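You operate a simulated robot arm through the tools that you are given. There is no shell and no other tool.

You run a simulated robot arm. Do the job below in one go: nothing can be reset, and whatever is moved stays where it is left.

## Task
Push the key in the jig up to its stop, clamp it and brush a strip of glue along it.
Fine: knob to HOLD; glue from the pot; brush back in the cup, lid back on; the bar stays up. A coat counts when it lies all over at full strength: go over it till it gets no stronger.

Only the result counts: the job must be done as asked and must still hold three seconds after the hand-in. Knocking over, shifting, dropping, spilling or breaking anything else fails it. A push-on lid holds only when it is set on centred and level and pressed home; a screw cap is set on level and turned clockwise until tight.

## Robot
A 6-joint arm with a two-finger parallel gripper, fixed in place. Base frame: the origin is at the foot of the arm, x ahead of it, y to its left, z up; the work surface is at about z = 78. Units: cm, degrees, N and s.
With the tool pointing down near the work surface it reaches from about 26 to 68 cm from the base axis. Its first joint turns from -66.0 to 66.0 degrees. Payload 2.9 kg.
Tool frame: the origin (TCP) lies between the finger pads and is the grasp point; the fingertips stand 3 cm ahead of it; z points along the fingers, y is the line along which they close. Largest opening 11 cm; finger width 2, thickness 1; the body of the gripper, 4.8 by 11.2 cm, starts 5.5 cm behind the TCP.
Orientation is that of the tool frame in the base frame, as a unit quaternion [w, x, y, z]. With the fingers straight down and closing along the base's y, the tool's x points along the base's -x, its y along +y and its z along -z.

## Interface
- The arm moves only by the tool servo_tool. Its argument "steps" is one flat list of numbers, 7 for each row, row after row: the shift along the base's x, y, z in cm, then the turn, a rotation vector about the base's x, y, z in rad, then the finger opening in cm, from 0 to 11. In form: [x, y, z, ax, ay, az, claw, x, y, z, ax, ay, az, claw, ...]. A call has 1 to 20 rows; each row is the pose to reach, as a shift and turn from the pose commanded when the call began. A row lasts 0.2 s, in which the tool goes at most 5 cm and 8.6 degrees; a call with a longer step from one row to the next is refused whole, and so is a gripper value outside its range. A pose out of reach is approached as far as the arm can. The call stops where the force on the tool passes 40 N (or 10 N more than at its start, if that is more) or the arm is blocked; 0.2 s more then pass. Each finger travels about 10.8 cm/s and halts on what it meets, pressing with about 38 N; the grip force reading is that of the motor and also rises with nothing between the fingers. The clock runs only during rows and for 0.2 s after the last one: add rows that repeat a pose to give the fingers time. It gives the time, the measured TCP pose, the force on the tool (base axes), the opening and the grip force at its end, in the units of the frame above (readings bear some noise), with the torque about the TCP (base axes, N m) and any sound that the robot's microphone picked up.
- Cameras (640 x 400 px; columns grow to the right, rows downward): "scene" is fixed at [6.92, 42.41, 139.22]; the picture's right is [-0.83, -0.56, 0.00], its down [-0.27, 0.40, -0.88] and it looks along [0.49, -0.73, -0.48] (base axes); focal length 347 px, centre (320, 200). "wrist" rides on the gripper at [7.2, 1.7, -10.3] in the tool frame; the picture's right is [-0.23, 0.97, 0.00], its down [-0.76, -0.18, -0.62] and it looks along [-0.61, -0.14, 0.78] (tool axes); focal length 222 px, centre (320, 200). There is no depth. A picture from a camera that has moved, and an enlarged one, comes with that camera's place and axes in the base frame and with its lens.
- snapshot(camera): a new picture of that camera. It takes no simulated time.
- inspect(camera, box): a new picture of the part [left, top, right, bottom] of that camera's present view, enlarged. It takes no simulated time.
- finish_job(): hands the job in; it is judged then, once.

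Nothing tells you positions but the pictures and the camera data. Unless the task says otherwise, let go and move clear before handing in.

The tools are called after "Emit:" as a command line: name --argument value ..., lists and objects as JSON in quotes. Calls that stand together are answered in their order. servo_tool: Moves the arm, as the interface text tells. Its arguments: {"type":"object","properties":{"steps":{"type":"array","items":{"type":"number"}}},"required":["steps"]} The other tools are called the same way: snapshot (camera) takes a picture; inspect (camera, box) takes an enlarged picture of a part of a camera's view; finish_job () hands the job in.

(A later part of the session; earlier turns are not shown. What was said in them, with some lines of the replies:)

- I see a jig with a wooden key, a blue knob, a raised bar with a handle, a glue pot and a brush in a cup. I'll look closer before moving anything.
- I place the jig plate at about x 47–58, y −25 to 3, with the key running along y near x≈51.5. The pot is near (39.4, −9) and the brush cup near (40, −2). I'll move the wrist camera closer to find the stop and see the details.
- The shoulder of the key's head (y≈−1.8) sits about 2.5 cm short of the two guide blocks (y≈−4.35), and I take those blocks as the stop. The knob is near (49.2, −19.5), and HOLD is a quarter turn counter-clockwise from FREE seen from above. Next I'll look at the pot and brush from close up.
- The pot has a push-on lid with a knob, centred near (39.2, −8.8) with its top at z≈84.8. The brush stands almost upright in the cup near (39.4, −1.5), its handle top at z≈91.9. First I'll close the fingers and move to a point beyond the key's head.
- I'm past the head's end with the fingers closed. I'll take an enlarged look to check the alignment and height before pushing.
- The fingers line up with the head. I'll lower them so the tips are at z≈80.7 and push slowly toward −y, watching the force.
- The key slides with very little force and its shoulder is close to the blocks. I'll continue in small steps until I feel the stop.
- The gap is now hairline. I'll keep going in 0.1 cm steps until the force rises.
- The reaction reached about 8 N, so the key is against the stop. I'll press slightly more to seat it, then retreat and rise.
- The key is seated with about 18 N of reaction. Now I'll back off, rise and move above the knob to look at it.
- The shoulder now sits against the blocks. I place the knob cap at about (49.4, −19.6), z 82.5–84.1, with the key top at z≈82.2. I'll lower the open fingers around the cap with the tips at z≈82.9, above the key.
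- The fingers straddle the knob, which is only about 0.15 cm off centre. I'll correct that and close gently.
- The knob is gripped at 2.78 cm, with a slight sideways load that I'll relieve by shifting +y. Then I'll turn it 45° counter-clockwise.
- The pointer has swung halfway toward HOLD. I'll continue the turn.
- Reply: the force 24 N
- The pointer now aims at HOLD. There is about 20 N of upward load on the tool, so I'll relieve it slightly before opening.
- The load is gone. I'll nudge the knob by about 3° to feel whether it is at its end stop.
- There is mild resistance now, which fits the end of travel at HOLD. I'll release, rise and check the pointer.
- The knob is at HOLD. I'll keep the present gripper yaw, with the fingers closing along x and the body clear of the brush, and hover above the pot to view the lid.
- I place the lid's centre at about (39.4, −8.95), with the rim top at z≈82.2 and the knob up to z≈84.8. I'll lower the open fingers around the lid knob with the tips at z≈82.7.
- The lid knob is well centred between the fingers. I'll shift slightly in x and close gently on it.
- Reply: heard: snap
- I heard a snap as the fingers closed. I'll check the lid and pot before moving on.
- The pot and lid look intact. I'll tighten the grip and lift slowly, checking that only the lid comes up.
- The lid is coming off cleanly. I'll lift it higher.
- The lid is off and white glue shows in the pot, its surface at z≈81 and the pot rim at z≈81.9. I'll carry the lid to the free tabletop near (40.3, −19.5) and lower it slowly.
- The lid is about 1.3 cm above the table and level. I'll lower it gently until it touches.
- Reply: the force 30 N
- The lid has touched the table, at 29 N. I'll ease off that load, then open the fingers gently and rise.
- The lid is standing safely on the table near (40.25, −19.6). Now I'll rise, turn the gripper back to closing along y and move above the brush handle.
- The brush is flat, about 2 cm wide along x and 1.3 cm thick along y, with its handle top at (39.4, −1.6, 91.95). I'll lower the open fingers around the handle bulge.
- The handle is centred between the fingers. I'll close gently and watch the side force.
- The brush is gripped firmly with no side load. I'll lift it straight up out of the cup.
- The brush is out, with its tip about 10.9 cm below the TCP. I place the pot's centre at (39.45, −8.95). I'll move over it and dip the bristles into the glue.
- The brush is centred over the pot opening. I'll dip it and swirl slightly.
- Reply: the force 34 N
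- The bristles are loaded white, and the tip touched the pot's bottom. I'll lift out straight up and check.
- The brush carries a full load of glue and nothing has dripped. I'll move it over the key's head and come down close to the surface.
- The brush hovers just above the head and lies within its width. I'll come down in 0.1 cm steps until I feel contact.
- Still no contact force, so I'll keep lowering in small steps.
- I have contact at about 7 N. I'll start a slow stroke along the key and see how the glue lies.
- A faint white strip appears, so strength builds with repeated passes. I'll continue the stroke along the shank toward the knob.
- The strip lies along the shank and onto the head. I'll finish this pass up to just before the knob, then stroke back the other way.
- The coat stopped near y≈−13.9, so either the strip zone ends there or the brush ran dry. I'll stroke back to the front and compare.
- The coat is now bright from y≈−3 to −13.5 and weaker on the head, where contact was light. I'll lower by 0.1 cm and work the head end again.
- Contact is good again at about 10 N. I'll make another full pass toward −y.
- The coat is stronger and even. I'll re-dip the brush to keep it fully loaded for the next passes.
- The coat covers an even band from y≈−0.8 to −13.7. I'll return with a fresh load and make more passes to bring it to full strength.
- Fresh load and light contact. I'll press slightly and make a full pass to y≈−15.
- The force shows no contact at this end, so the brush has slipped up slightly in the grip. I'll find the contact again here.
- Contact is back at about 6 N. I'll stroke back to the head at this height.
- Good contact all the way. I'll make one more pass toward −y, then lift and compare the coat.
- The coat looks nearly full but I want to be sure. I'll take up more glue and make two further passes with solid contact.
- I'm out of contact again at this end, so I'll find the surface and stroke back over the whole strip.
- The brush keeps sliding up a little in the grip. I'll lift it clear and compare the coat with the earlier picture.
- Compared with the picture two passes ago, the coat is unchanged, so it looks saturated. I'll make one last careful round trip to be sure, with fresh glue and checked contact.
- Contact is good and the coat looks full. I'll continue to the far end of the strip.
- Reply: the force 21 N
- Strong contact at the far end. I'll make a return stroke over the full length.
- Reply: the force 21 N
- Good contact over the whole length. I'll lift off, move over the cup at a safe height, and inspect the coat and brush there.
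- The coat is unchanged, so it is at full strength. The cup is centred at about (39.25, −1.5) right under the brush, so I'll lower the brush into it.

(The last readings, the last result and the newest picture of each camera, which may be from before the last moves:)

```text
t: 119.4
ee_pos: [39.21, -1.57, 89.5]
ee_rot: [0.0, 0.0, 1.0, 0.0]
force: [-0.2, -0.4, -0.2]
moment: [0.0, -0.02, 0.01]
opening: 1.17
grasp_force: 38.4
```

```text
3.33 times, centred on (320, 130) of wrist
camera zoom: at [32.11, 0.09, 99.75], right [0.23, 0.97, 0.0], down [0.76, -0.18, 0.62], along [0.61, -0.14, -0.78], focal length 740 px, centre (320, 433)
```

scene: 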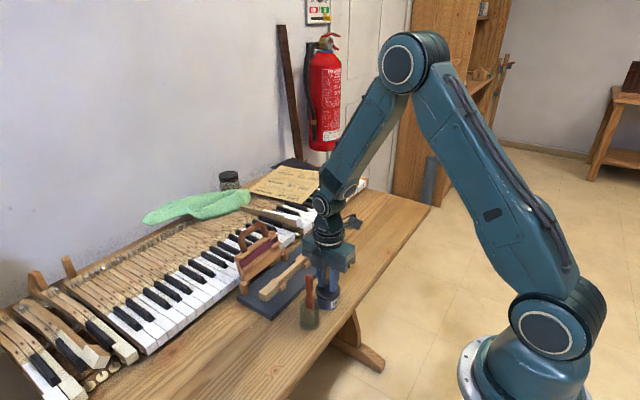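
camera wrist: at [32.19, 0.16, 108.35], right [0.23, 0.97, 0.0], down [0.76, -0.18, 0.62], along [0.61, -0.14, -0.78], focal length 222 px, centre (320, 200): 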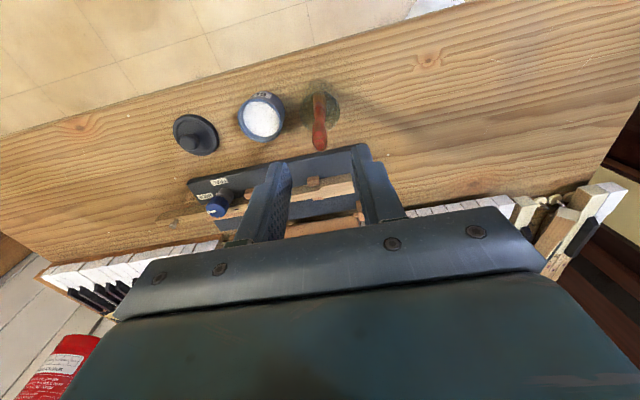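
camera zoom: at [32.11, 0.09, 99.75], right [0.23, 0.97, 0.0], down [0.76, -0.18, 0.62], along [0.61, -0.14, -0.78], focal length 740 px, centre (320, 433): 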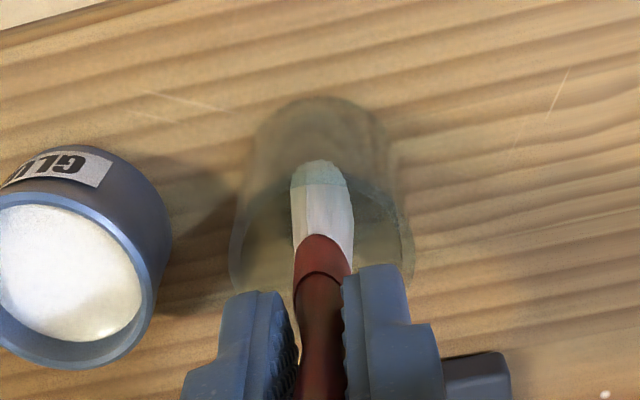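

The brush is inside the cup and still about 1 cm above its floor. I'll lower it slowly until it touches.

Emit:
servo_tool --steps '[0, 0, -0.3, 0, 0, 0, 0.5, 0, 0, -0.6, 0, 0, 0, 0.5, 0, 0, -0.8, 0, 0, 0, 0.5, 0, 0, -0.9, 0, 0, 0, 0.5]'

Emit:
inspect --camera "scene" --box '[280, 245, 360, 335]'

```text
t: 120.4
ee_pos: [39.39, -1.57, 88.61]
ee_rot: [-0.001, 0.0, 1.0, 0.0]
force: [0.1, 0.8, -0.1]
moment: [-0.03, 0.01, -0.04]
opening: 1.17
grasp_force: 37.6
```

```text
4.44 times, centred on (320, 290) of scene
camera zoom: at [6.92, 42.41, 139.22], right [-0.83, -0.56, 0.0], down [-0.27, 0.4, -0.88], along [0.49, -0.73, -0.48], focal length 1541 px, centre (320, -200)
```

zoom: 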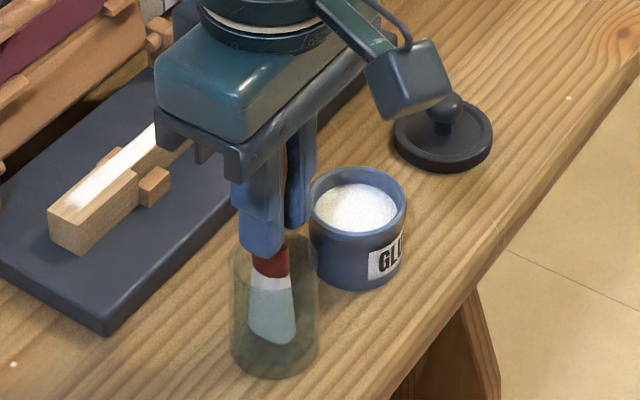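

Emit:
servo_tool --steps '[0, 0, -0.1, 0, 0, 0, 0.5, 0, 0, -0.2, 0, 0, 0, 0.5]'

Emit:
inspect --camera "scene" --box '[290, 275, 340, 335]'

Emit:
inspect --camera "wrist" --box '[260, 90, 380, 180]'

```text
t: 121.0
ee_pos: [39.32, -1.66, 88.44]
ee_rot: [0.0, -0.001, 1.0, 0.001]
force: [-0.1, 0.0, -0.4]
moment: [0.0, 0.01, 0.0]
opening: 1.15
grasp_force: 37.8
```

```text
6.67 times, centred on (315, 305) of scene
camera zoom: at [6.92, 42.41, 139.22], right [-0.83, -0.56, 0.0], down [-0.27, 0.4, -0.88], along [0.49, -0.73, -0.48], focal length 2312 px, centre (353, -500)
```

zoom: 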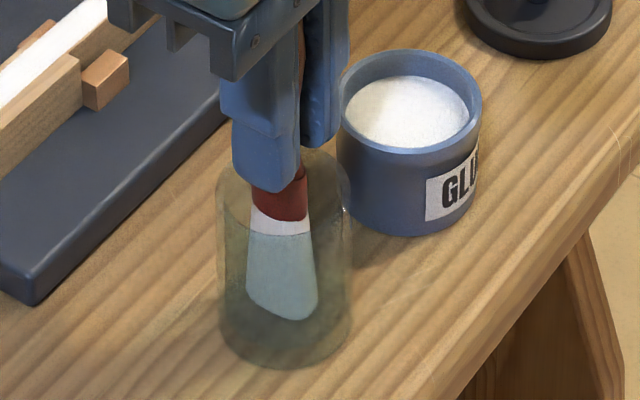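

```text
4.44 times, centred on (320, 135) of wrist
camera zoom: at [32.17, 0.1, 98.65], right [0.23, 0.97, 0.0], down [0.76, -0.18, 0.62], along [0.61, -0.14, -0.78], focal length 987 px, centre (320, 489)
```

zoom: 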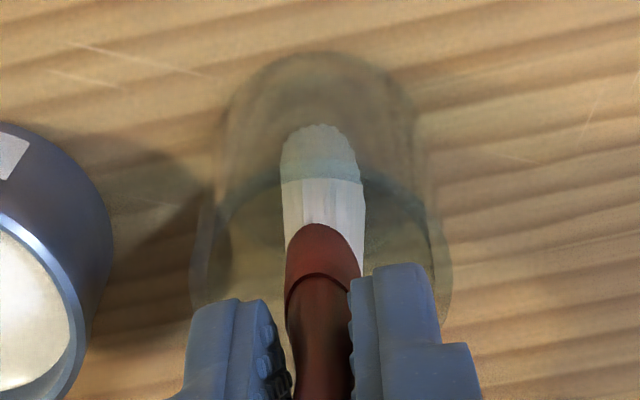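

Emit:
servo_tool --steps '[0, 0, -0.1, 0, 0, 0, 0.5, 0, 0, -0.15, 0, 0, 0, 0.5]'

```text
t: 121.6
ee_pos: [39.3, -1.51, 88.35]
ee_rot: [-0.001, 0.001, 1.0, 0.001]
force: [-0.7, -0.3, -0.5]
moment: [-0.02, -0.04, 0.02]
opening: 1.15
grasp_force: 38.4
```

Emit:
servo_tool --steps '[0, 0, -0.08, 0, 0, 0, 0.5, 0, 0, -0.16, 0, 0, 0, 0.5]'

```text
t: 122.2
ee_pos: [39.27, -1.53, 88.27]
ee_rot: [0.0, 0.001, 1.0, 0.0]
force: [-3.9, 0.0, 13.1]
moment: [0.0, 0.19, -0.03]
opening: 1.18
grasp_force: 37.9
```

The brush has touched the cup floor. I'll relieve the load and open the fingers slowly.

Emit:
servo_tool --steps '[0, 0, 0.1, 0, 0, 0, 0.8, 0, 0, 0.1, 0, 0, 0, 1.1, 0, 0, 0.1, 0, 0, 0, 1.25, 0, 0, 0.1, 0, 0, 0, 1.45, 0, 0, 0.1, 0, 0, 0, 1.7, 0, 0, 0.1, 0, 0, 0, 2.0, 0, 0, 0.1, 0, 0, 0, 2.4]'

Emit:
inspect --camera "scene" --box '[280, 255, 350, 335]'

Emit:
inspect --camera "wrist" --box '[260, 90, 380, 180]'

```text
t: 123.8
ee_pos: [39.12, -1.49, 88.28]
ee_rot: [0.0, 0.0, 1.0, 0.0]
force: [0.2, 0.1, 0.1]
moment: [0.01, 0.03, -0.02]
opening: 2.42
grasp_force: 0.1
```

```text
5.00 times, centred on (315, 295) of scene
camera zoom: at [6.92, 42.41, 139.22], right [-0.83, -0.56, 0.0], down [-0.27, 0.4, -0.88], along [0.49, -0.73, -0.48], focal length 1734 px, centre (345, -275)
```

zoom: 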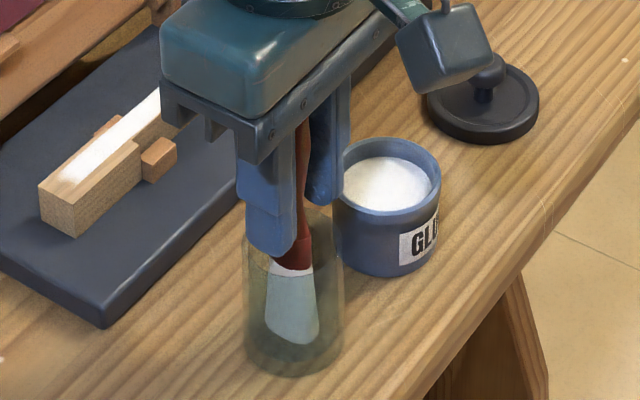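

```text
4.44 times, centred on (320, 135) of wrist
camera zoom: at [32.13, 0.14, 98.52], right [0.23, 0.97, 0.0], down [0.76, -0.18, 0.62], along [0.61, -0.14, -0.78], focal length 987 px, centre (320, 489)
```

zoom: 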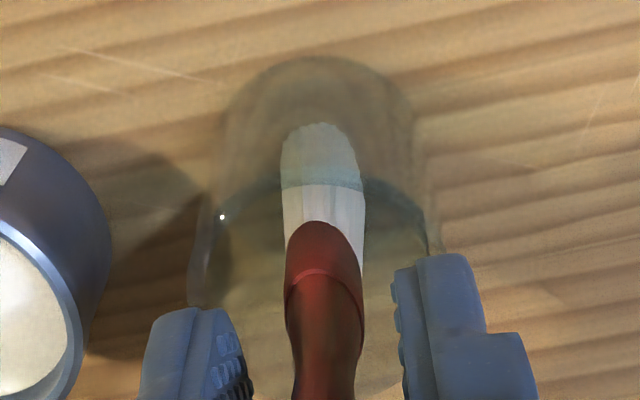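

The brush stands upright in the cup. I'll open a bit more and rise straight up.

Emit:
servo_tool --steps '[0, 0, 0, 0, 0, 0, 3.2, 0, 0, 0, 0, 0, 0, 3.6, 0, 0, 1, 0, 0, 0, 3.6, 0, 0, 2.5, 0, 0, 0, 3.6, 0, 0, 4.5, 0, 0, 0, 3.6, 0, 0, 7, 0, 0, 0, 3.6, 0, 0, 10.5, 0, 0, 0, 3.6, 0, 0, 10.5, 0, 0, 0, 3.6]'

Emit:
inspect --camera "scene" --box '[250, 230, 360, 335]'

Emit:
snapshot --camera "wrist"

```text
t: 125.6
ee_pos: [39.24, -1.4, 98.81]
ee_rot: [-0.001, -0.001, 1.0, 0.0]
force: [-0.1, 0.5, 0.6]
moment: [0.0, -0.02, -0.02]
opening: 3.6
grasp_force: 0.2
```

```text
3.81 times, centred on (305, 282) of scene
camera zoom: at [6.92, 42.41, 139.22], right [-0.83, -0.56, 0.0], down [-0.27, 0.4, -0.88], along [0.49, -0.73, -0.48], focal length 1321 px, centre (377, -114)
```

zoom: 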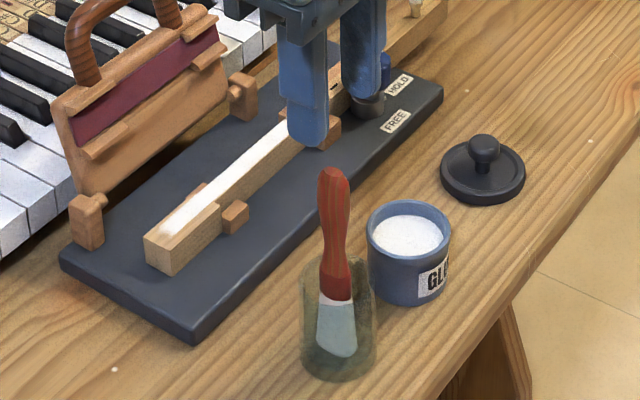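

```text
taken
camera wrist: at [32.15, 0.24, 109.02], right [0.23, 0.97, 0.0], down [0.76, -0.18, 0.62], along [0.61, -0.14, -0.78], focal length 222 px, centre (320, 200)
```

wrist: 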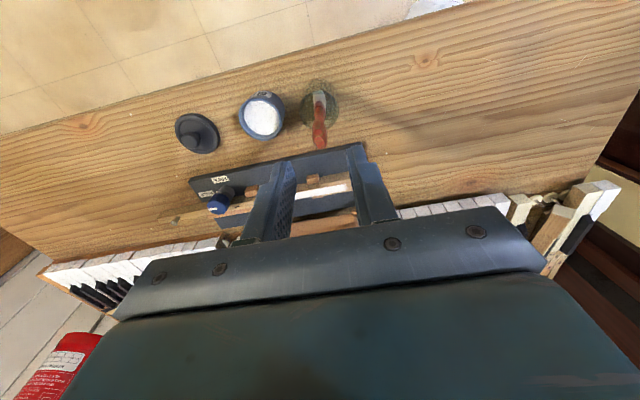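

The brush is back in the cup. Now I'll turn the gripper 90° again and go over the lid at (40.3, −19.6).

Emit:
servo_tool --steps '[0.1, -1.5, 0, 0, 0, 0.131, 4.2, 0.2, -3, 0, 0, 0, 0.262, 4.2, 0.3, -4.5, 0, 0, 0, 0.393, 4.2, 0.3, -6, 0, 0, 0, 0.524, 4.2, 0.4, -7.5, 0, 0, 0, 0.655, 4.2, 0.5, -9, 0, 0, 0, 0.786, 4.2, 0.6, -10.5, 0, 0, 0, 0.916, 4.2, 0.7, -12, 0, 0, 0, 1.047, 4.2, 0.8, -13.5, 0, 0, 0, 1.178, 4.2, 0.9, -15, 0, 0, 0, 1.309, 4.2, 0.95, -16.5, 0, 0, 0, 1.44, 4.2, 0.95, -18.06, 0, 0, 0, 1.571, 4.2, 0.95, -18.06, -4, 0, 0, 1.571, 4.2, 0.95, -18.06, -8, 0, 0, 1.571, 4.2, 0.95, -18.06, -8, 0, 0, 1.571, 4.2]'

Emit:
inspect --camera "wrist" --box '[240, 70, 400, 190]'

Emit:
inspect --camera "scene" --box '[290, 220, 370, 290]'

```text
t: 128.8
ee_pos: [40.33, -19.57, 90.73]
ee_rot: [0.001, 0.707, -0.707, 0.0]
force: [0.6, -1.1, -0.3]
moment: [-0.02, 0.04, -0.03]
opening: 4.21
grasp_force: 0.0
```

```text
3.33 times, centred on (320, 130) of wrist
camera zoom: at [38.76, -26.82, 100.95], right [-0.97, 0.23, 0.0], down [0.18, 0.76, 0.62], along [0.14, 0.61, -0.78], focal length 740 px, centre (320, 433)
```

zoom: 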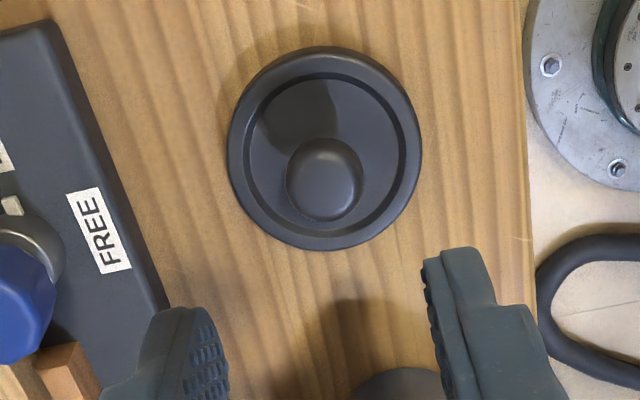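

```text
5.71 times, centred on (330, 255) of scene
camera zoom: at [6.92, 42.41, 139.22], right [-0.83, -0.56, 0.0], down [-0.27, 0.4, -0.88], along [0.49, -0.73, -0.48], focal length 1981 px, centre (263, -114)
```

zoom: 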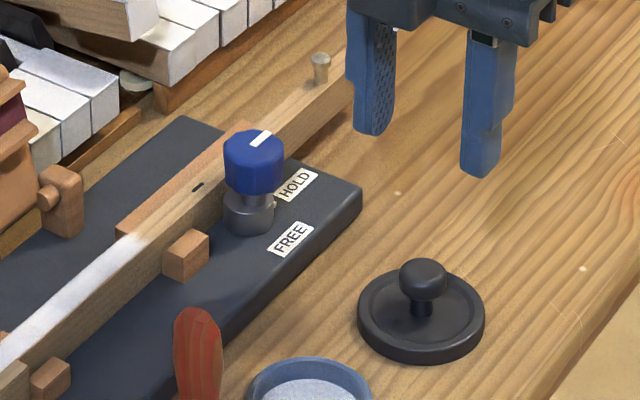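

The lid's knob is right under the gripper. I'll descend to the height I released it at and grip it.

Emit:
servo_tool --steps '[0, 0, -3, 0, 0, 0, 4.2, 0, 0, -6, 0, 0, 0, 4.2, 0, 0, -7.8, 0, 0, 0, 4.2, 0, 0, -8.5, 0, 0, 0, 4.2, 0, 0, -8.5, 0, 0, 0, 3.2, 0, 0, -8.5, 0, 0, 0, 2.4, 0, 0, -8.5, 0, 0, 0, 2.0, 0, 0, -8.5, 0, 0, 0, 1.7, 0, 0, -8.5, 0, 0, 0, 1.4, 0, 0, -8.5, 0, 0, 0, 1.2]'

Emit:
inspect --camera "wrist" --box '[240, 90, 400, 210]'

Emit:
inspect --camera "scene" --box '[310, 240, 370, 285]'

```text
t: 131.0
ee_pos: [40.28, -19.44, 82.35]
ee_rot: [-0.001, 0.707, -0.707, 0.0]
force: [-0.1, 0.0, 0.0]
moment: [0.02, 0.0, 0.04]
opening: 1.83
grasp_force: 37.7
```

```text
3.33 times, centred on (320, 150) of wrist
camera zoom: at [38.75, -26.82, 92.56], right [-0.97, 0.23, 0.0], down [0.18, 0.76, 0.62], along [0.14, 0.61, -0.78], focal length 740 px, centre (320, 367)
```

zoom: 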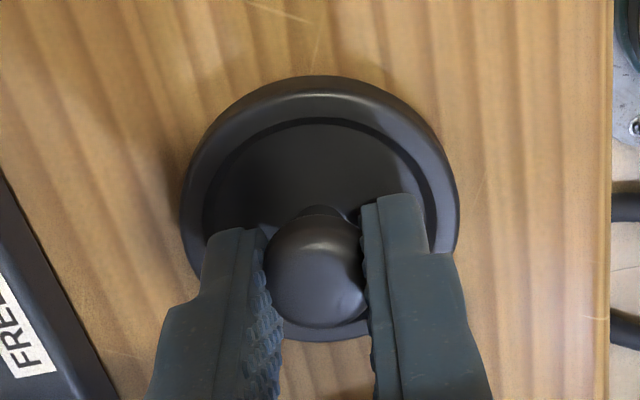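

```text
8.89 times, centred on (340, 262) of scene
camera zoom: at [6.92, 42.41, 139.22], right [-0.83, -0.56, 0.0], down [-0.27, 0.4, -0.88], along [0.49, -0.73, -0.48], focal length 3082 px, centre (142, -356)
```

zoom: 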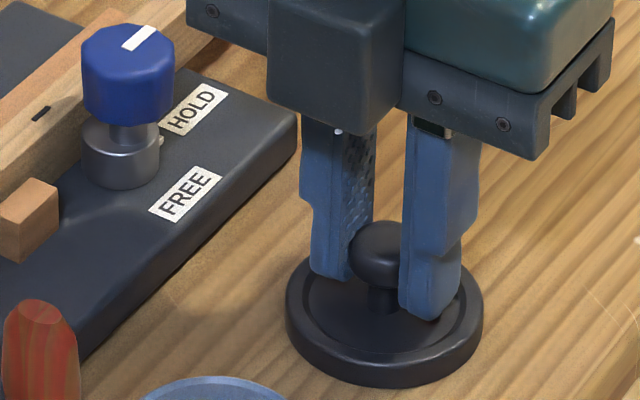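

The lid is gripped as before, at 1.83 cm. I'll lift it, carry it over the pot and stop just above the rim.

Emit:
servo_tool --steps '[0, 0, 0.5, 0, 0, 0, 1.2, 0, 0, 2, 0, 0, 0, 1.2, 0, 0, 5, 0, 0, 0, 1.2, 0, 0, 8.5, 0, 0, 0, 1.2, -0.3, 3.6, 8.5, 0, 0, 0, 1.2, -0.6, 7.2, 8.5, 0, 0, 0, 1.2, -0.8, 10.7, 8.5, 0, 0, 0, 1.2, -0.8, 10.7, 8.5, 0, 0, 0, 1.2, -0.8, 10.7, 6.5, 0, 0, 0, 1.2, -0.8, 10.7, 5.3, 0, 0, 0, 1.2, -0.8, 10.7, 5.3, 0, 0, 0, 1.2]'

Emit:
inspect --camera "scene" --box '[290, 245, 360, 325]'

Emit:
inspect --camera "wrist" --box '[240, 90, 400, 210]'

```text
t: 133.4
ee_pos: [39.49, -8.89, 87.66]
ee_rot: [0.0, -0.707, 0.707, 0.0]
force: [0.1, -0.2, -1.1]
moment: [-0.02, 0.01, 0.0]
opening: 1.83
grasp_force: 37.9
```

```text
5.00 times, centred on (325, 285) of scene
camera zoom: at [6.92, 42.41, 139.22], right [-0.83, -0.56, 0.0], down [-0.27, 0.4, -0.88], along [0.49, -0.73, -0.48], focal length 1734 px, centre (295, -225)
```

zoom: 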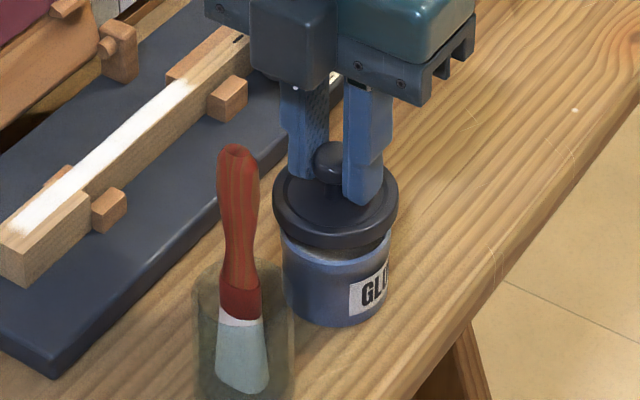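

```text
3.33 times, centred on (320, 150) of wrist
camera zoom: at [37.87, -16.13, 97.81], right [-0.97, 0.23, 0.0], down [0.18, 0.76, 0.62], along [0.14, 0.61, -0.78], focal length 740 px, centre (320, 367)
```

zoom: 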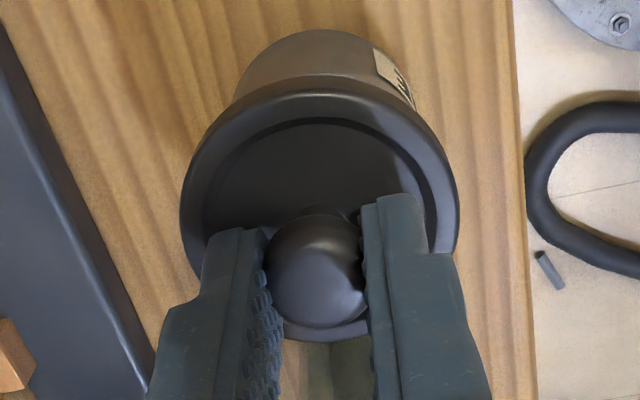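

The lid is centred above the pot within about 0.1 cm. I'll lower it gently and watch the force.

Emit:
servo_tool --steps '[0, 0, -0.4, 0, 0, 0, 1.2, 0, 0, -0.8, 0, 0, 0, 1.2, 0, 0, -1.0, 0, 0, 0, 1.2]'

Emit:
inspect --camera "scene" --box '[300, 260, 350, 315]'

```text
t: 134.2
ee_pos: [39.46, -8.93, 86.67]
ee_rot: [0.0, 0.708, -0.707, -0.001]
force: [-0.8, -0.6, -0.9]
moment: [0.01, 0.0, 0.0]
opening: 1.85
grasp_force: 37.6
```

```text
7.27 times, centred on (325, 288) of scene
camera zoom: at [6.92, 42.41, 139.22], right [-0.83, -0.56, 0.0], down [-0.27, 0.4, -0.88], along [0.49, -0.73, -0.48], focal length 2522 px, centre (284, -436)
```

zoom: 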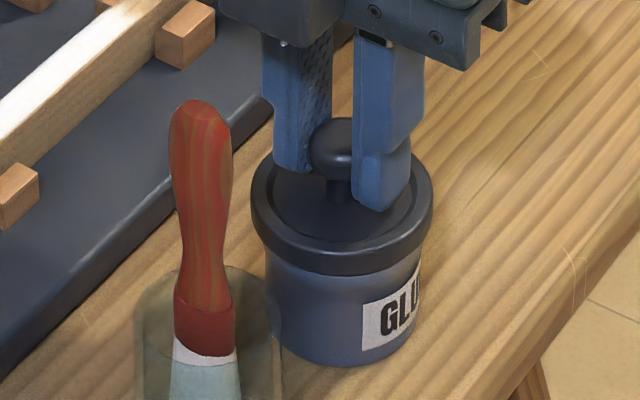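

Emit:
servo_tool --steps '[0, 0, -0.2, 0, 0, 0, 1.2, 0, 0, -0.4, 0, 0, 0, 1.2]'

```text
t: 134.8
ee_pos: [39.36, -8.92, 86.1]
ee_rot: [0.0, -0.707, 0.707, 0.0]
force: [-1.1, -0.7, -0.6]
moment: [-0.01, -0.03, 0.01]
opening: 1.81
grasp_force: 38.4
```

Emit:
servo_tool --steps '[0, 0, -0.1, 0, 0, 0, 1.2, 0, 0, -0.2, 0, 0, 0, 1.2]'

Emit:
inspect --camera "scene" --box '[300, 260, 350, 315]'

```text
t: 135.4
ee_pos: [39.4, -8.93, 85.94]
ee_rot: [0.0, 0.707, -0.707, 0.0]
force: [-0.4, -0.2, -0.3]
moment: [-0.04, 0.01, 0.01]
opening: 1.84
grasp_force: 37.5
```

```text
7.27 times, centred on (325, 288) of scene
camera zoom: at [6.92, 42.41, 139.22], right [-0.83, -0.56, 0.0], down [-0.27, 0.4, -0.88], along [0.49, -0.73, -0.48], focal length 2522 px, centre (284, -436)
```

zoom: 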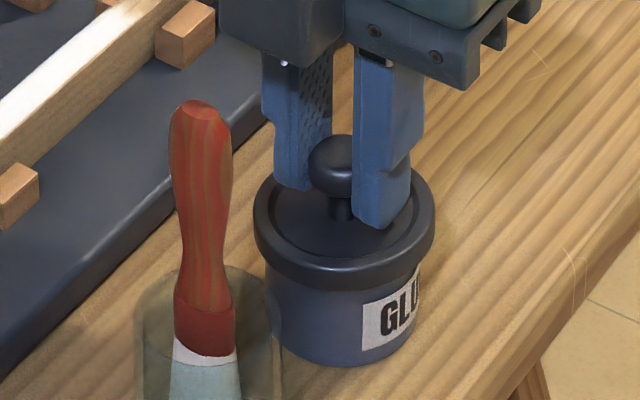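

Emit:
servo_tool --steps '[0, 0, -0.1, 0, 0, 0, 1.2, 0, 0, -0.15, 0, 0, 0, 1.2]'

```text
t: 136.0
ee_pos: [39.53, -8.86, 85.79]
ee_rot: [0.0, 0.707, -0.707, 0.001]
force: [-0.2, 0.5, 5.8]
moment: [0.01, -0.11, -0.02]
opening: 1.87
grasp_force: 38.2
```

The lid has contacted the pot. I'll press a little with the grip to start it, keeping it level.

Emit:
servo_tool --steps '[0, 0, -0.1, 0, 0, 0, 1.2, 0, 0, -0.2, 0, 0, 0, 1.2]'

Emit:
inspect --camera "scene" --box '[300, 260, 350, 315]'

```text
t: 136.6
ee_pos: [39.5, -8.88, 85.8]
ee_rot: [0.0, 0.707, -0.707, 0.0]
force: [-4.0, 3.3, 27.0]
moment: [-0.1, 0.0, -0.1]
opening: 1.86
grasp_force: 37.7
```

```text
7.27 times, centred on (325, 288) of scene
camera zoom: at [6.87, 42.43, 139.22], right [-0.83, -0.56, 0.0], down [-0.27, 0.4, -0.88], along [0.49, -0.73, -0.48], focal length 2522 px, centre (284, -436)
```

zoom: 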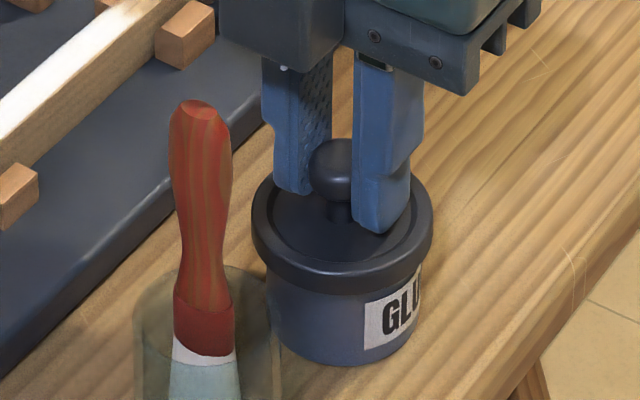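

Emit:
servo_tool --steps '[0, 0, -0.05, 0, 0, 0, 1.2, 0, 0, -0.1, 0, 0, 0, 1.2]'

```text
t: 137.2
ee_pos: [39.39, -8.93, 85.78]
ee_rot: [0.001, -0.706, 0.708, -0.001]
force: [-3.0, 0.9, 8.3]
moment: [-0.03, 0.06, 0.02]
opening: 1.77
grasp_force: 38.1
stopped in row 2: the force on the tool passed its limit at 45 N (the readings are from after the stop); the commanded pose is now the measured one
```

Emit:
inspect --camera "scene" --box '[300, 260, 350, 315]'

Emit:
inspect --camera "wrist" --box '[240, 90, 400, 210]'

```text
7.27 times, centred on (325, 288) of scene
camera zoom: at [6.9, 42.41, 139.22], right [-0.83, -0.56, 0.0], down [-0.27, 0.4, -0.88], along [0.49, -0.73, -0.48], focal length 2522 px, centre (284, -436)
```

zoom: 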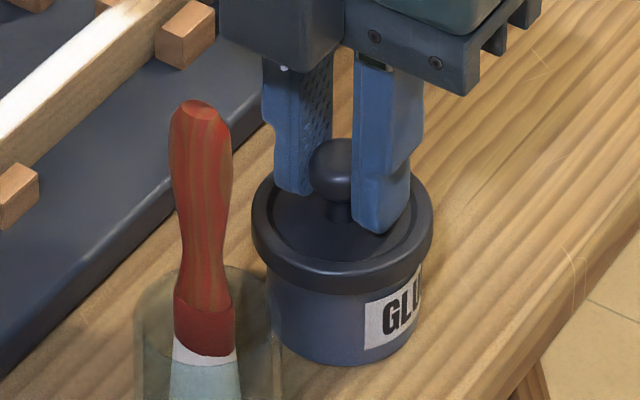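

```text
3.33 times, centred on (320, 150) of wrist
camera zoom: at [37.87, -16.16, 95.97], right [-0.97, 0.23, 0.0], down [0.18, 0.76, 0.62], along [0.14, 0.61, -0.78], focal length 740 px, centre (320, 367)
```

zoom: 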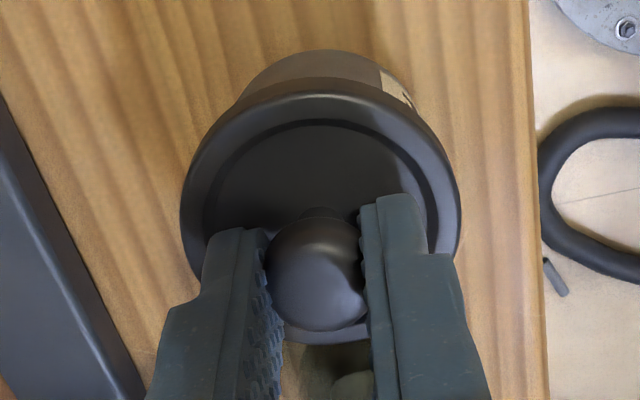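

The lid sits on the pot but I heard no snap. I'll release it, rise, and compare it with the original closed view.

Emit:
servo_tool --steps '[0, 0, 0.05, 0, 0, 0, 1.6, 0, 0, 0.05, 0, 0, 0, 2.0, 0, 0, 0.05, 0, 0, 0, 2.6, 0, 0, 0.05, 0, 0, 0, 4.2, 0, 0, 0.05, 0, 0, 0, 4.6, 0, 0, 3, 0, 0, 0, 4.6, 0, 0, 7, 0, 0, 0, 4.6, 0, 0, 10.2, 0, 0, 0, 4.6, 0, 0, 10.2, 0, 0, 0, 4.6]'

Emit:
inspect --camera "scene" --box '[300, 255, 360, 315]'

Emit:
inspect --camera "wrist" --box '[260, 90, 380, 180]'

```text
t: 139.2
ee_pos: [39.56, -8.6, 95.99]
ee_rot: [0.001, -0.707, 0.707, -0.001]
force: [0.0, -0.8, 0.3]
moment: [0.03, -0.02, 0.02]
opening: 4.6
grasp_force: 0.2
heard: snap
```

```text
6.67 times, centred on (330, 285) of scene
camera zoom: at [6.92, 42.41, 139.22], right [-0.83, -0.56, 0.0], down [-0.27, 0.4, -0.88], along [0.49, -0.73, -0.48], focal length 2312 px, centre (253, -367)
```

zoom: 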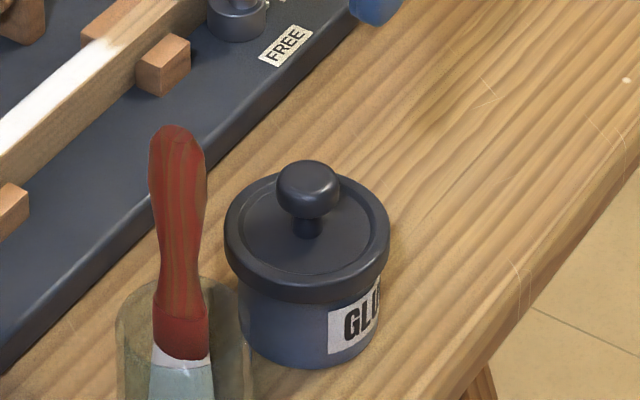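

```text
4.44 times, centred on (320, 135) of wrist
camera zoom: at [37.98, -15.86, 106.23], right [-0.97, 0.23, 0.0], down [0.18, 0.76, 0.62], along [0.14, 0.61, -0.78], focal length 987 px, centre (320, 489)
```

zoom: 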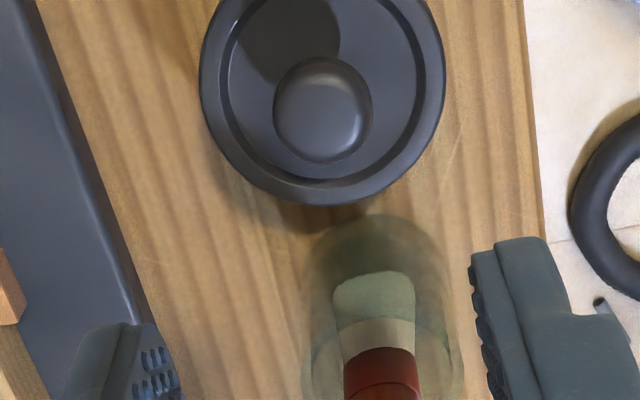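

I heard a snap while releasing, and I can't tell whether it was the lid seating or popping up. To be certain, I'll close the fingers and press straight down on the knob's centre.

Emit:
servo_tool --steps '[-0.12, -0.35, 0, 0, 0, 0, 3, -0.12, -0.35, 0, 0, 0, 0, 1, -0.12, -0.35, 0, 0, 0, 0, 0, -0.12, -0.35, -2, 0, 0, 0, 0, -0.12, -0.35, -5, 0, 0, 0, 0, -0.12, -0.35, -7, 0, 0, 0, 0, -0.12, -0.35, -7, 0, 0, 0, 0]'

Emit:
inspect --camera "wrist" --box '[240, 90, 400, 210]'

Emit:
inspect --camera "scene" --box '[300, 245, 360, 305]'

```text
t: 140.8
ee_pos: [39.39, -9.32, 89.05]
ee_rot: [0.0, -0.707, 0.708, 0.0]
force: [0.3, 0.3, -0.2]
moment: [-0.01, 0.0, 0.04]
opening: 0.0
grasp_force: 37.7
```

```text
3.33 times, centred on (320, 150) of wrist
camera zoom: at [37.81, -16.47, 99.2], right [-0.97, 0.23, 0.0], down [0.18, 0.76, 0.62], along [0.14, 0.61, -0.78], focal length 740 px, centre (320, 367)
```

zoom: 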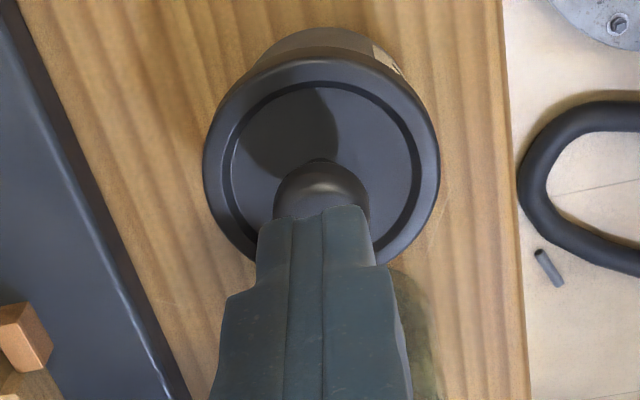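

```text
6.67 times, centred on (330, 275) of scene
camera zoom: at [6.92, 42.41, 139.22], right [-0.83, -0.56, 0.0], down [-0.27, 0.4, -0.88], along [0.49, -0.73, -0.48], focal length 2312 px, centre (253, -300)
```

zoom: 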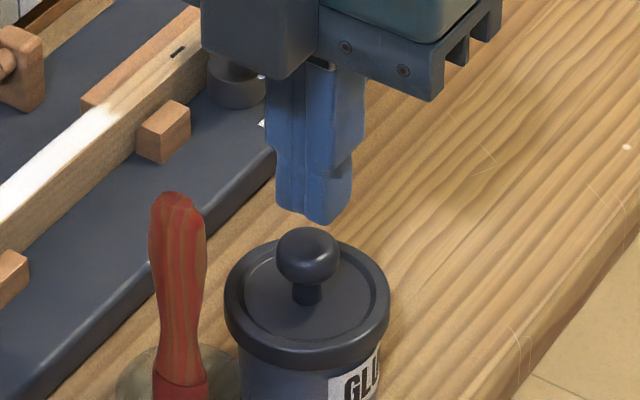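

The closed fingers are centred above the knob. I'll descend onto it and press.

Emit:
servo_tool --steps '[0, 0.08, -0.5, 0, 0, 0, 0, 0, 0.08, -0.9, 0, 0, 0, 0, 0, 0.08, -1.1, 0, 0, 0, 0]'

```text
t: 141.6
ee_pos: [39.48, -9.17, 87.93]
ee_rot: [0.001, -0.707, 0.707, -0.001]
force: [-0.1, 0.0, -0.5]
moment: [0.01, -0.03, -0.03]
opening: 0.01
grasp_force: 37.5
```

Emit:
servo_tool --steps '[0, 0, -0.1, 0, 0, 0, 0, 0, 0, -0.2, 0, 0, 0, 0]'

```text
t: 142.2
ee_pos: [39.23, -9.16, 87.63]
ee_rot: [-0.001, 0.707, -0.707, 0.001]
force: [-0.7, 1.0, 2.3]
moment: [0.01, -0.03, 0.03]
opening: 0.0
grasp_force: 37.2
```

Emit:
servo_tool --steps '[0, 0, -0.07, 0, 0, 0, 0, 0, 0, -0.15, 0, 0, 0, 0]'

Emit:
inspect --camera "scene" --box '[300, 255, 360, 315]'

```text
t: 142.8
ee_pos: [39.36, -9.18, 87.51]
ee_rot: [0.001, -0.707, 0.708, -0.001]
force: [-4.3, 2.0, 21.5]
moment: [0.13, 0.13, 0.0]
opening: 0.03
grasp_force: 37.9
```

```text
6.67 times, centred on (330, 285) of scene
camera zoom: at [6.88, 42.42, 139.22], right [-0.83, -0.56, 0.0], down [-0.27, 0.4, -0.88], along [0.49, -0.73, -0.48], focal length 2312 px, centre (253, -367)
```

zoom: 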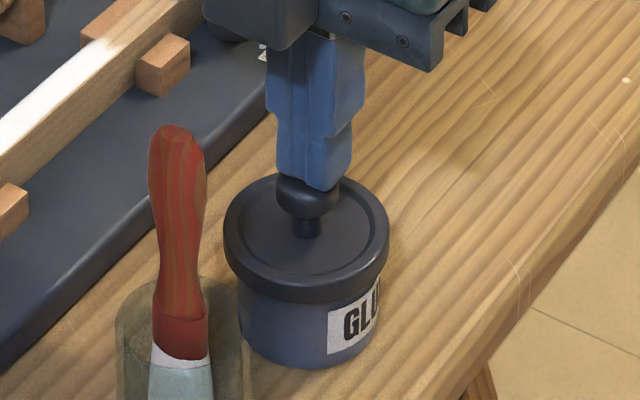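

Emit:
servo_tool --steps '[0, 0, -0.06, 0, 0, 0, 0, 0, 0, -0.12, 0, 0, 0, 0]'

```text
t: 143.3
ee_pos: [39.34, -9.26, 87.64]
ee_rot: [0.002, -0.707, 0.707, -0.003]
force: [-4.6, 1.5, 11.3]
moment: [0.03, 0.13, -0.02]
opening: 0.0
grasp_force: 38.1
stopped in row 2: the force on the tool passed its limit at 42 N (the readings are from after the stop); the commanded pose is now the measured one
```

No movement or snap at 42 N. I'll lift away and compare the lid's height with the original closed view.

Emit:
servo_tool --steps '[0, 0, 0.5, 0, 0, 0, 0, 0, 0, 3, 0, 0, 0, 0, 0, 0, 6, 0, 0, 0, 0, 0, 0, 8.5, 0, 0, 0, 0, 0, 0, 8.5, 0, 0, 0, 0]'

Emit:
inspect --camera "scene" --box '[300, 255, 360, 315]'

Emit:
inspect --camera "scene" --box '[315, 270, 345, 300]'

Emit:
inspect --camera "wrist" --box '[260, 90, 380, 180]'

```text
t: 144.6
ee_pos: [39.33, -9.18, 96.12]
ee_rot: [0.001, -0.707, 0.707, -0.002]
force: [-0.4, -0.9, 0.1]
moment: [0.01, 0.0, 0.02]
opening: 0.04
grasp_force: 37.3
```

```text
6.67 times, centred on (330, 285) of scene
camera zoom: at [6.92, 42.41, 139.22], right [-0.83, -0.56, 0.0], down [-0.27, 0.4, -0.88], along [0.49, -0.73, -0.48], focal length 2312 px, centre (253, -367)
```

zoom: 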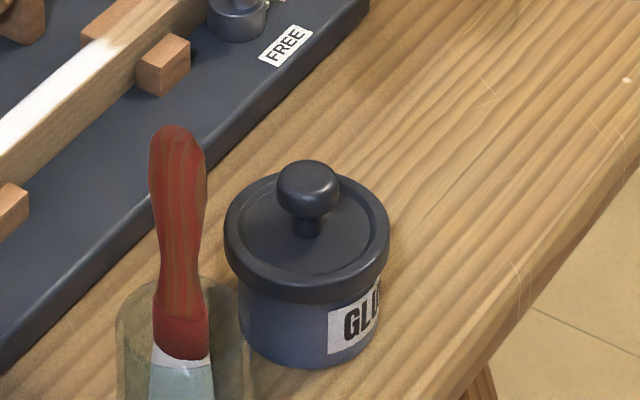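

```text
13.33 times, centred on (330, 285) of scene
camera zoom: at [6.92, 42.41, 139.22], right [-0.83, -0.56, 0.0], down [-0.27, 0.4, -0.88], along [0.49, -0.73, -0.48], focal length 4623 px, centre (187, -933)
```

zoom: 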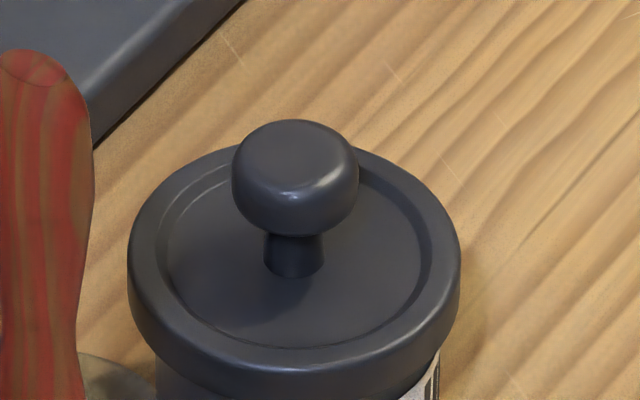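

```text
4.44 times, centred on (320, 135) of wrist
camera zoom: at [37.71, -16.39, 106.41], right [-0.97, 0.23, 0.0], down [0.18, 0.76, 0.62], along [0.15, 0.61, -0.78], focal length 987 px, centre (320, 489)
```

zoom: 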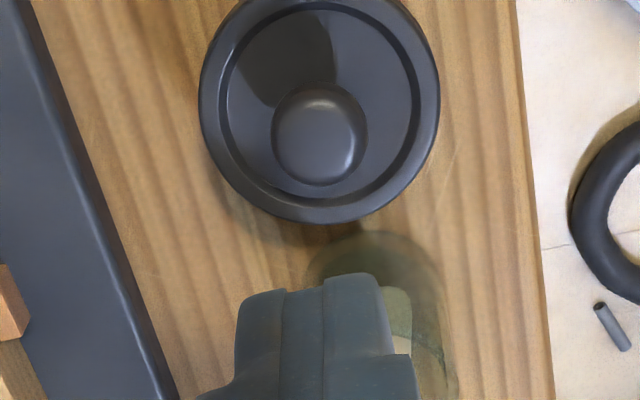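

The lid sits level and centred like the original, and pressing at 42 N moved nothing further, so I take it as home. I'll raise the arm and inspect the whole jig once more.

Emit:
servo_tool --steps '[0, 0, 4, 0, 0, 0, 1, 0.5, 1, 8, 0, 0, -0.131, 2, 1, 2, 10, 0, 0, -0.262, 3, 1.5, 3, 10, 0, 0, -0.393, 3, 2, 4, 10, 0, 0, -0.524, 3, 2.5, 5, 10, 0, 0, -0.655, 3, 3, 6, 10, 0, 0, -0.786, 3, 3.5, 7, 10, 0, 0, -0.916, 3, 4, 8, 9, 0, 0, -1.047, 3, 4.5, 9, 8, 0, 0, -1.178, 3, 5, 10, 7, 0, 0, -1.309, 3, 5.5, 10.5, 6, 0, 0, -1.44, 3, 6, 11, 4, 0, 0, -1.571, 3, 6, 11, 2, 0, 0, -1.571, 3, 6, 11, 2, 0, 0, -1.571, 3]'

Emit:
snapshot --camera "wrist"

Emit:
inspect --camera "wrist" --box '[180, 80, 360, 190]'

Emit:
snapshot --camera "scene"

```text
t: 147.8
ee_pos: [45.32, 1.84, 98.0]
ee_rot: [-0.001, 0.001, 1.0, -0.003]
force: [-0.5, -0.2, 0.0]
moment: [-0.02, -0.02, 0.01]
opening: 3.0
grasp_force: 0.0
```

```text
taken
camera wrist: at [38.26, 3.58, 108.19], right [0.23, 0.97, 0.0], down [0.76, -0.18, 0.62], along [0.61, -0.15, -0.78], focal length 222 px, centre (320, 200)
```

wrist: 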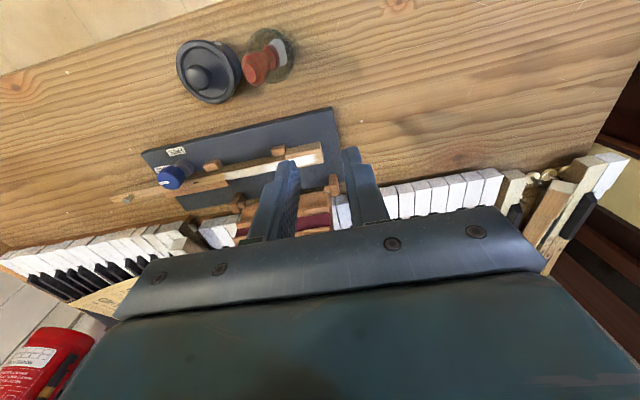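

```text
3.56 times, centred on (270, 135) of wrist
camera zoom: at [38.26, 3.58, 108.19], right [0.23, 0.97, 0.0], down [0.76, -0.18, 0.62], along [0.61, -0.15, -0.78], focal length 790 px, centre (498, 431)
```

zoom: 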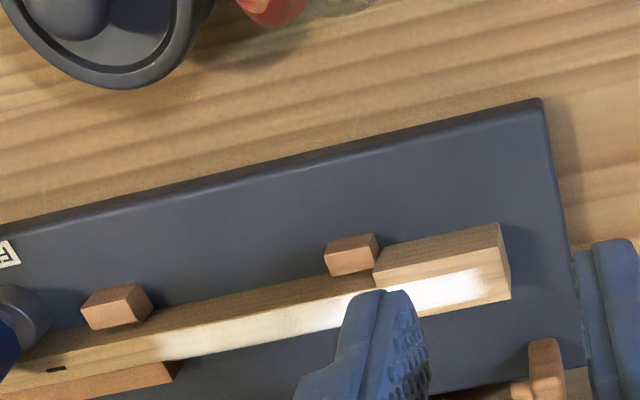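

```text
taken
```

scene: 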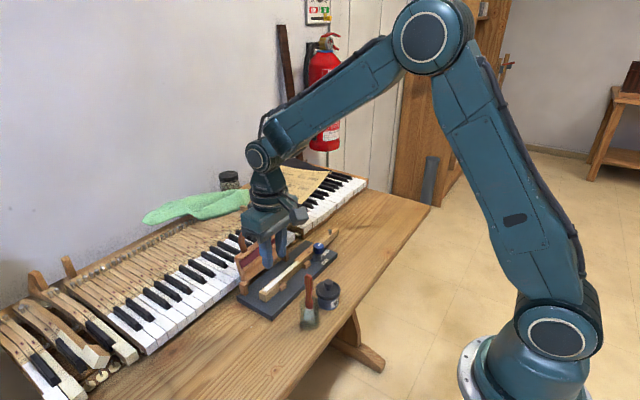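

Emit:
inspect --camera "scene" --box '[255, 265, 305, 305]'

Emit:
inspect --camera "wrist" --box '[260, 130, 340, 180]'

Emit:
inspect --camera "scene" --box '[290, 230, 350, 330]'

```text
10.00 times, centred on (280, 285) of scene
camera zoom: at [6.92, 42.41, 139.22], right [-0.83, -0.56, 0.0], down [-0.27, 0.4, -0.88], along [0.49, -0.73, -0.48], focal length 3468 px, centre (720, -650)
```

zoom: 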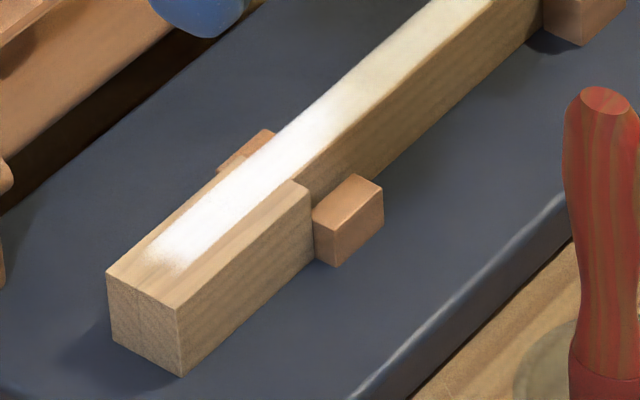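

```text
8.00 times, centred on (300, 155) of wrist
camera zoom: at [38.26, 3.58, 108.19], right [0.23, 0.97, 0.0], down [0.76, -0.18, 0.62], along [0.61, -0.15, -0.78], focal length 1777 px, centre (480, 560)
```

zoom: 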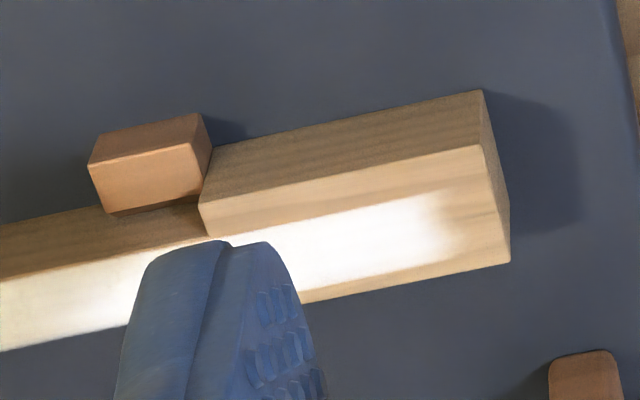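

```text
4.00 times, centred on (320, 280) of scene
camera zoom: at [6.92, 42.41, 139.22], right [-0.83, -0.56, 0.0], down [-0.27, 0.4, -0.88], along [0.49, -0.73, -0.48], focal length 1387 px, centre (320, -120)
```

zoom: 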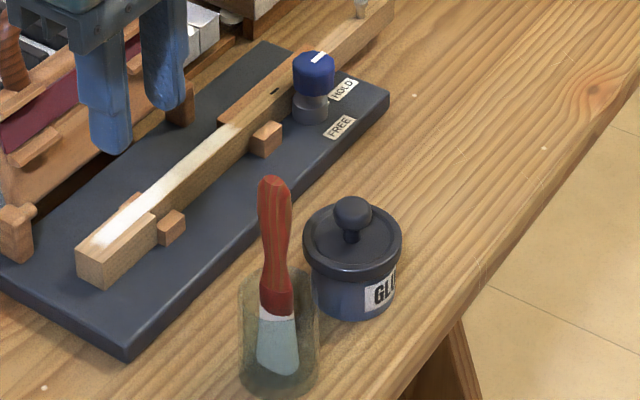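

The key is still tight against the blocks, the bar is up, the brush is in the cup and the lid is on. I'll move the arm well clear and check the coat in full light.

Emit:
servo_tool --steps '[-2, -1, 4, 0, 0, 0, 3, -4, -3, 8, 0, 0, 0, 3, -6, -6, 11, 0, 0, 0, 3, -8, -9.5, 13, 0, 0, 0, 3, -9, -13.5, 14, 0, 0, 0, 3, -9, -17.5, 15, 0, 0, 0, 3, -9, -21, 15, 0, 0, 0, 3, -9, -21, 15, 0, 0, 0, 3]'

Emit:
inspect --camera "scene" --box '[255, 235, 345, 310]'

Emit:
inspect --camera "wrist" --box '[300, 60, 500, 190]'

Emit:
snapshot --camera "scene"

```text
t: 149.6
ee_pos: [36.5, -19.08, 113.0]
ee_rot: [-0.001, 0.0, 1.0, -0.002]
force: [0.4, 0.1, -0.4]
moment: [0.03, 0.02, 0.04]
opening: 3.01
grasp_force: 0.1
```

```text
5.33 times, centred on (300, 272) of scene
camera zoom: at [6.92, 42.41, 139.22], right [-0.83, -0.56, 0.0], down [-0.27, 0.4, -0.88], along [0.49, -0.73, -0.48], focal length 1849 px, centre (427, -187)
```

zoom: 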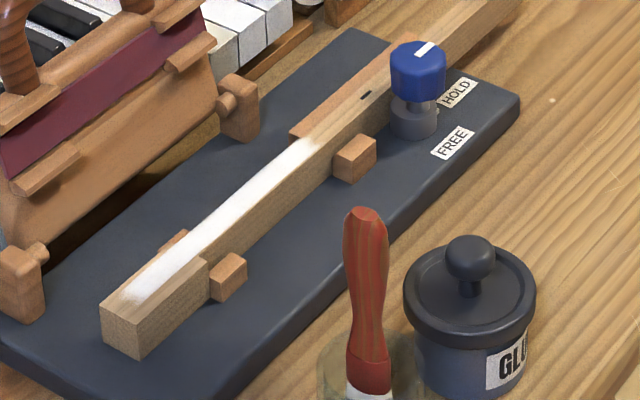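

```text
3.08 times, centred on (400, 125) of wrist
camera zoom: at [29.32, -17.42, 123.22], right [0.23, 0.97, 0.0], down [0.76, -0.18, 0.62], along [0.61, -0.15, -0.78], focal length 684 px, centre (74, 431)
```

zoom: 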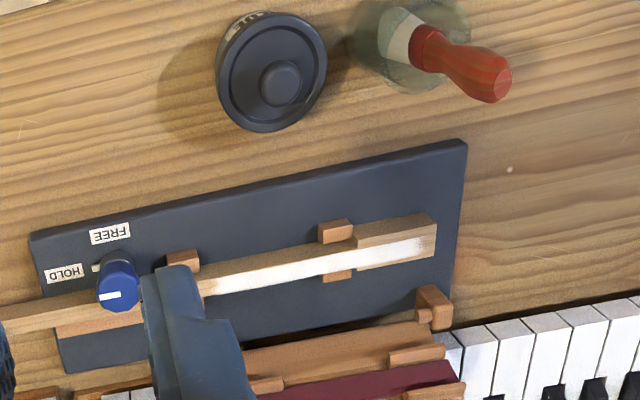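

```text
taken
```

scene: 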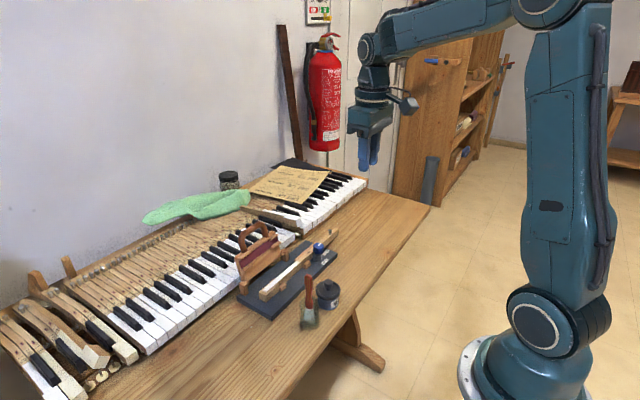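

Everything checks out:
- **Key:** it is against its stop, and the knob points to HOLD.
- **Glue:** the strip is evenly white, and the last passes made it no stronger.
- **Brush and bar:** the brush is in its cup, and the bar is up.
- **Lid:** it is level on the pot. I heard one snap when it came off and one when it went back on.

The arm is clear, so I'm handing the job in.

Emit:
finish_job

```text
The job is handed in.
```

I pushed the key up to its stop, clamped it with the knob at HOLD and brushed a strip of glue along it. The job is handed in; no verdict came back.

- **Key:** its shoulder was still tight against the two guide blocks in the last close-up, taken after all the brushing.
- **Glue:** the strip runs from the head to about 13.5 cm along the key. It looked even, and the last passes made it no stronger.
- **Brush and bar:** the brush is back upright in its cup, and the bar was left up.
- **Lid:** it is back on the pot, level and centred. I took it as pressed home because I heard one snap when it came off and one as I let go of it. A further press of about 42 N on the knob moved nothing. I did not try pulling it to confirm.

Nothing was knocked over or spilled that I could see, and the arm is clear of the bench.
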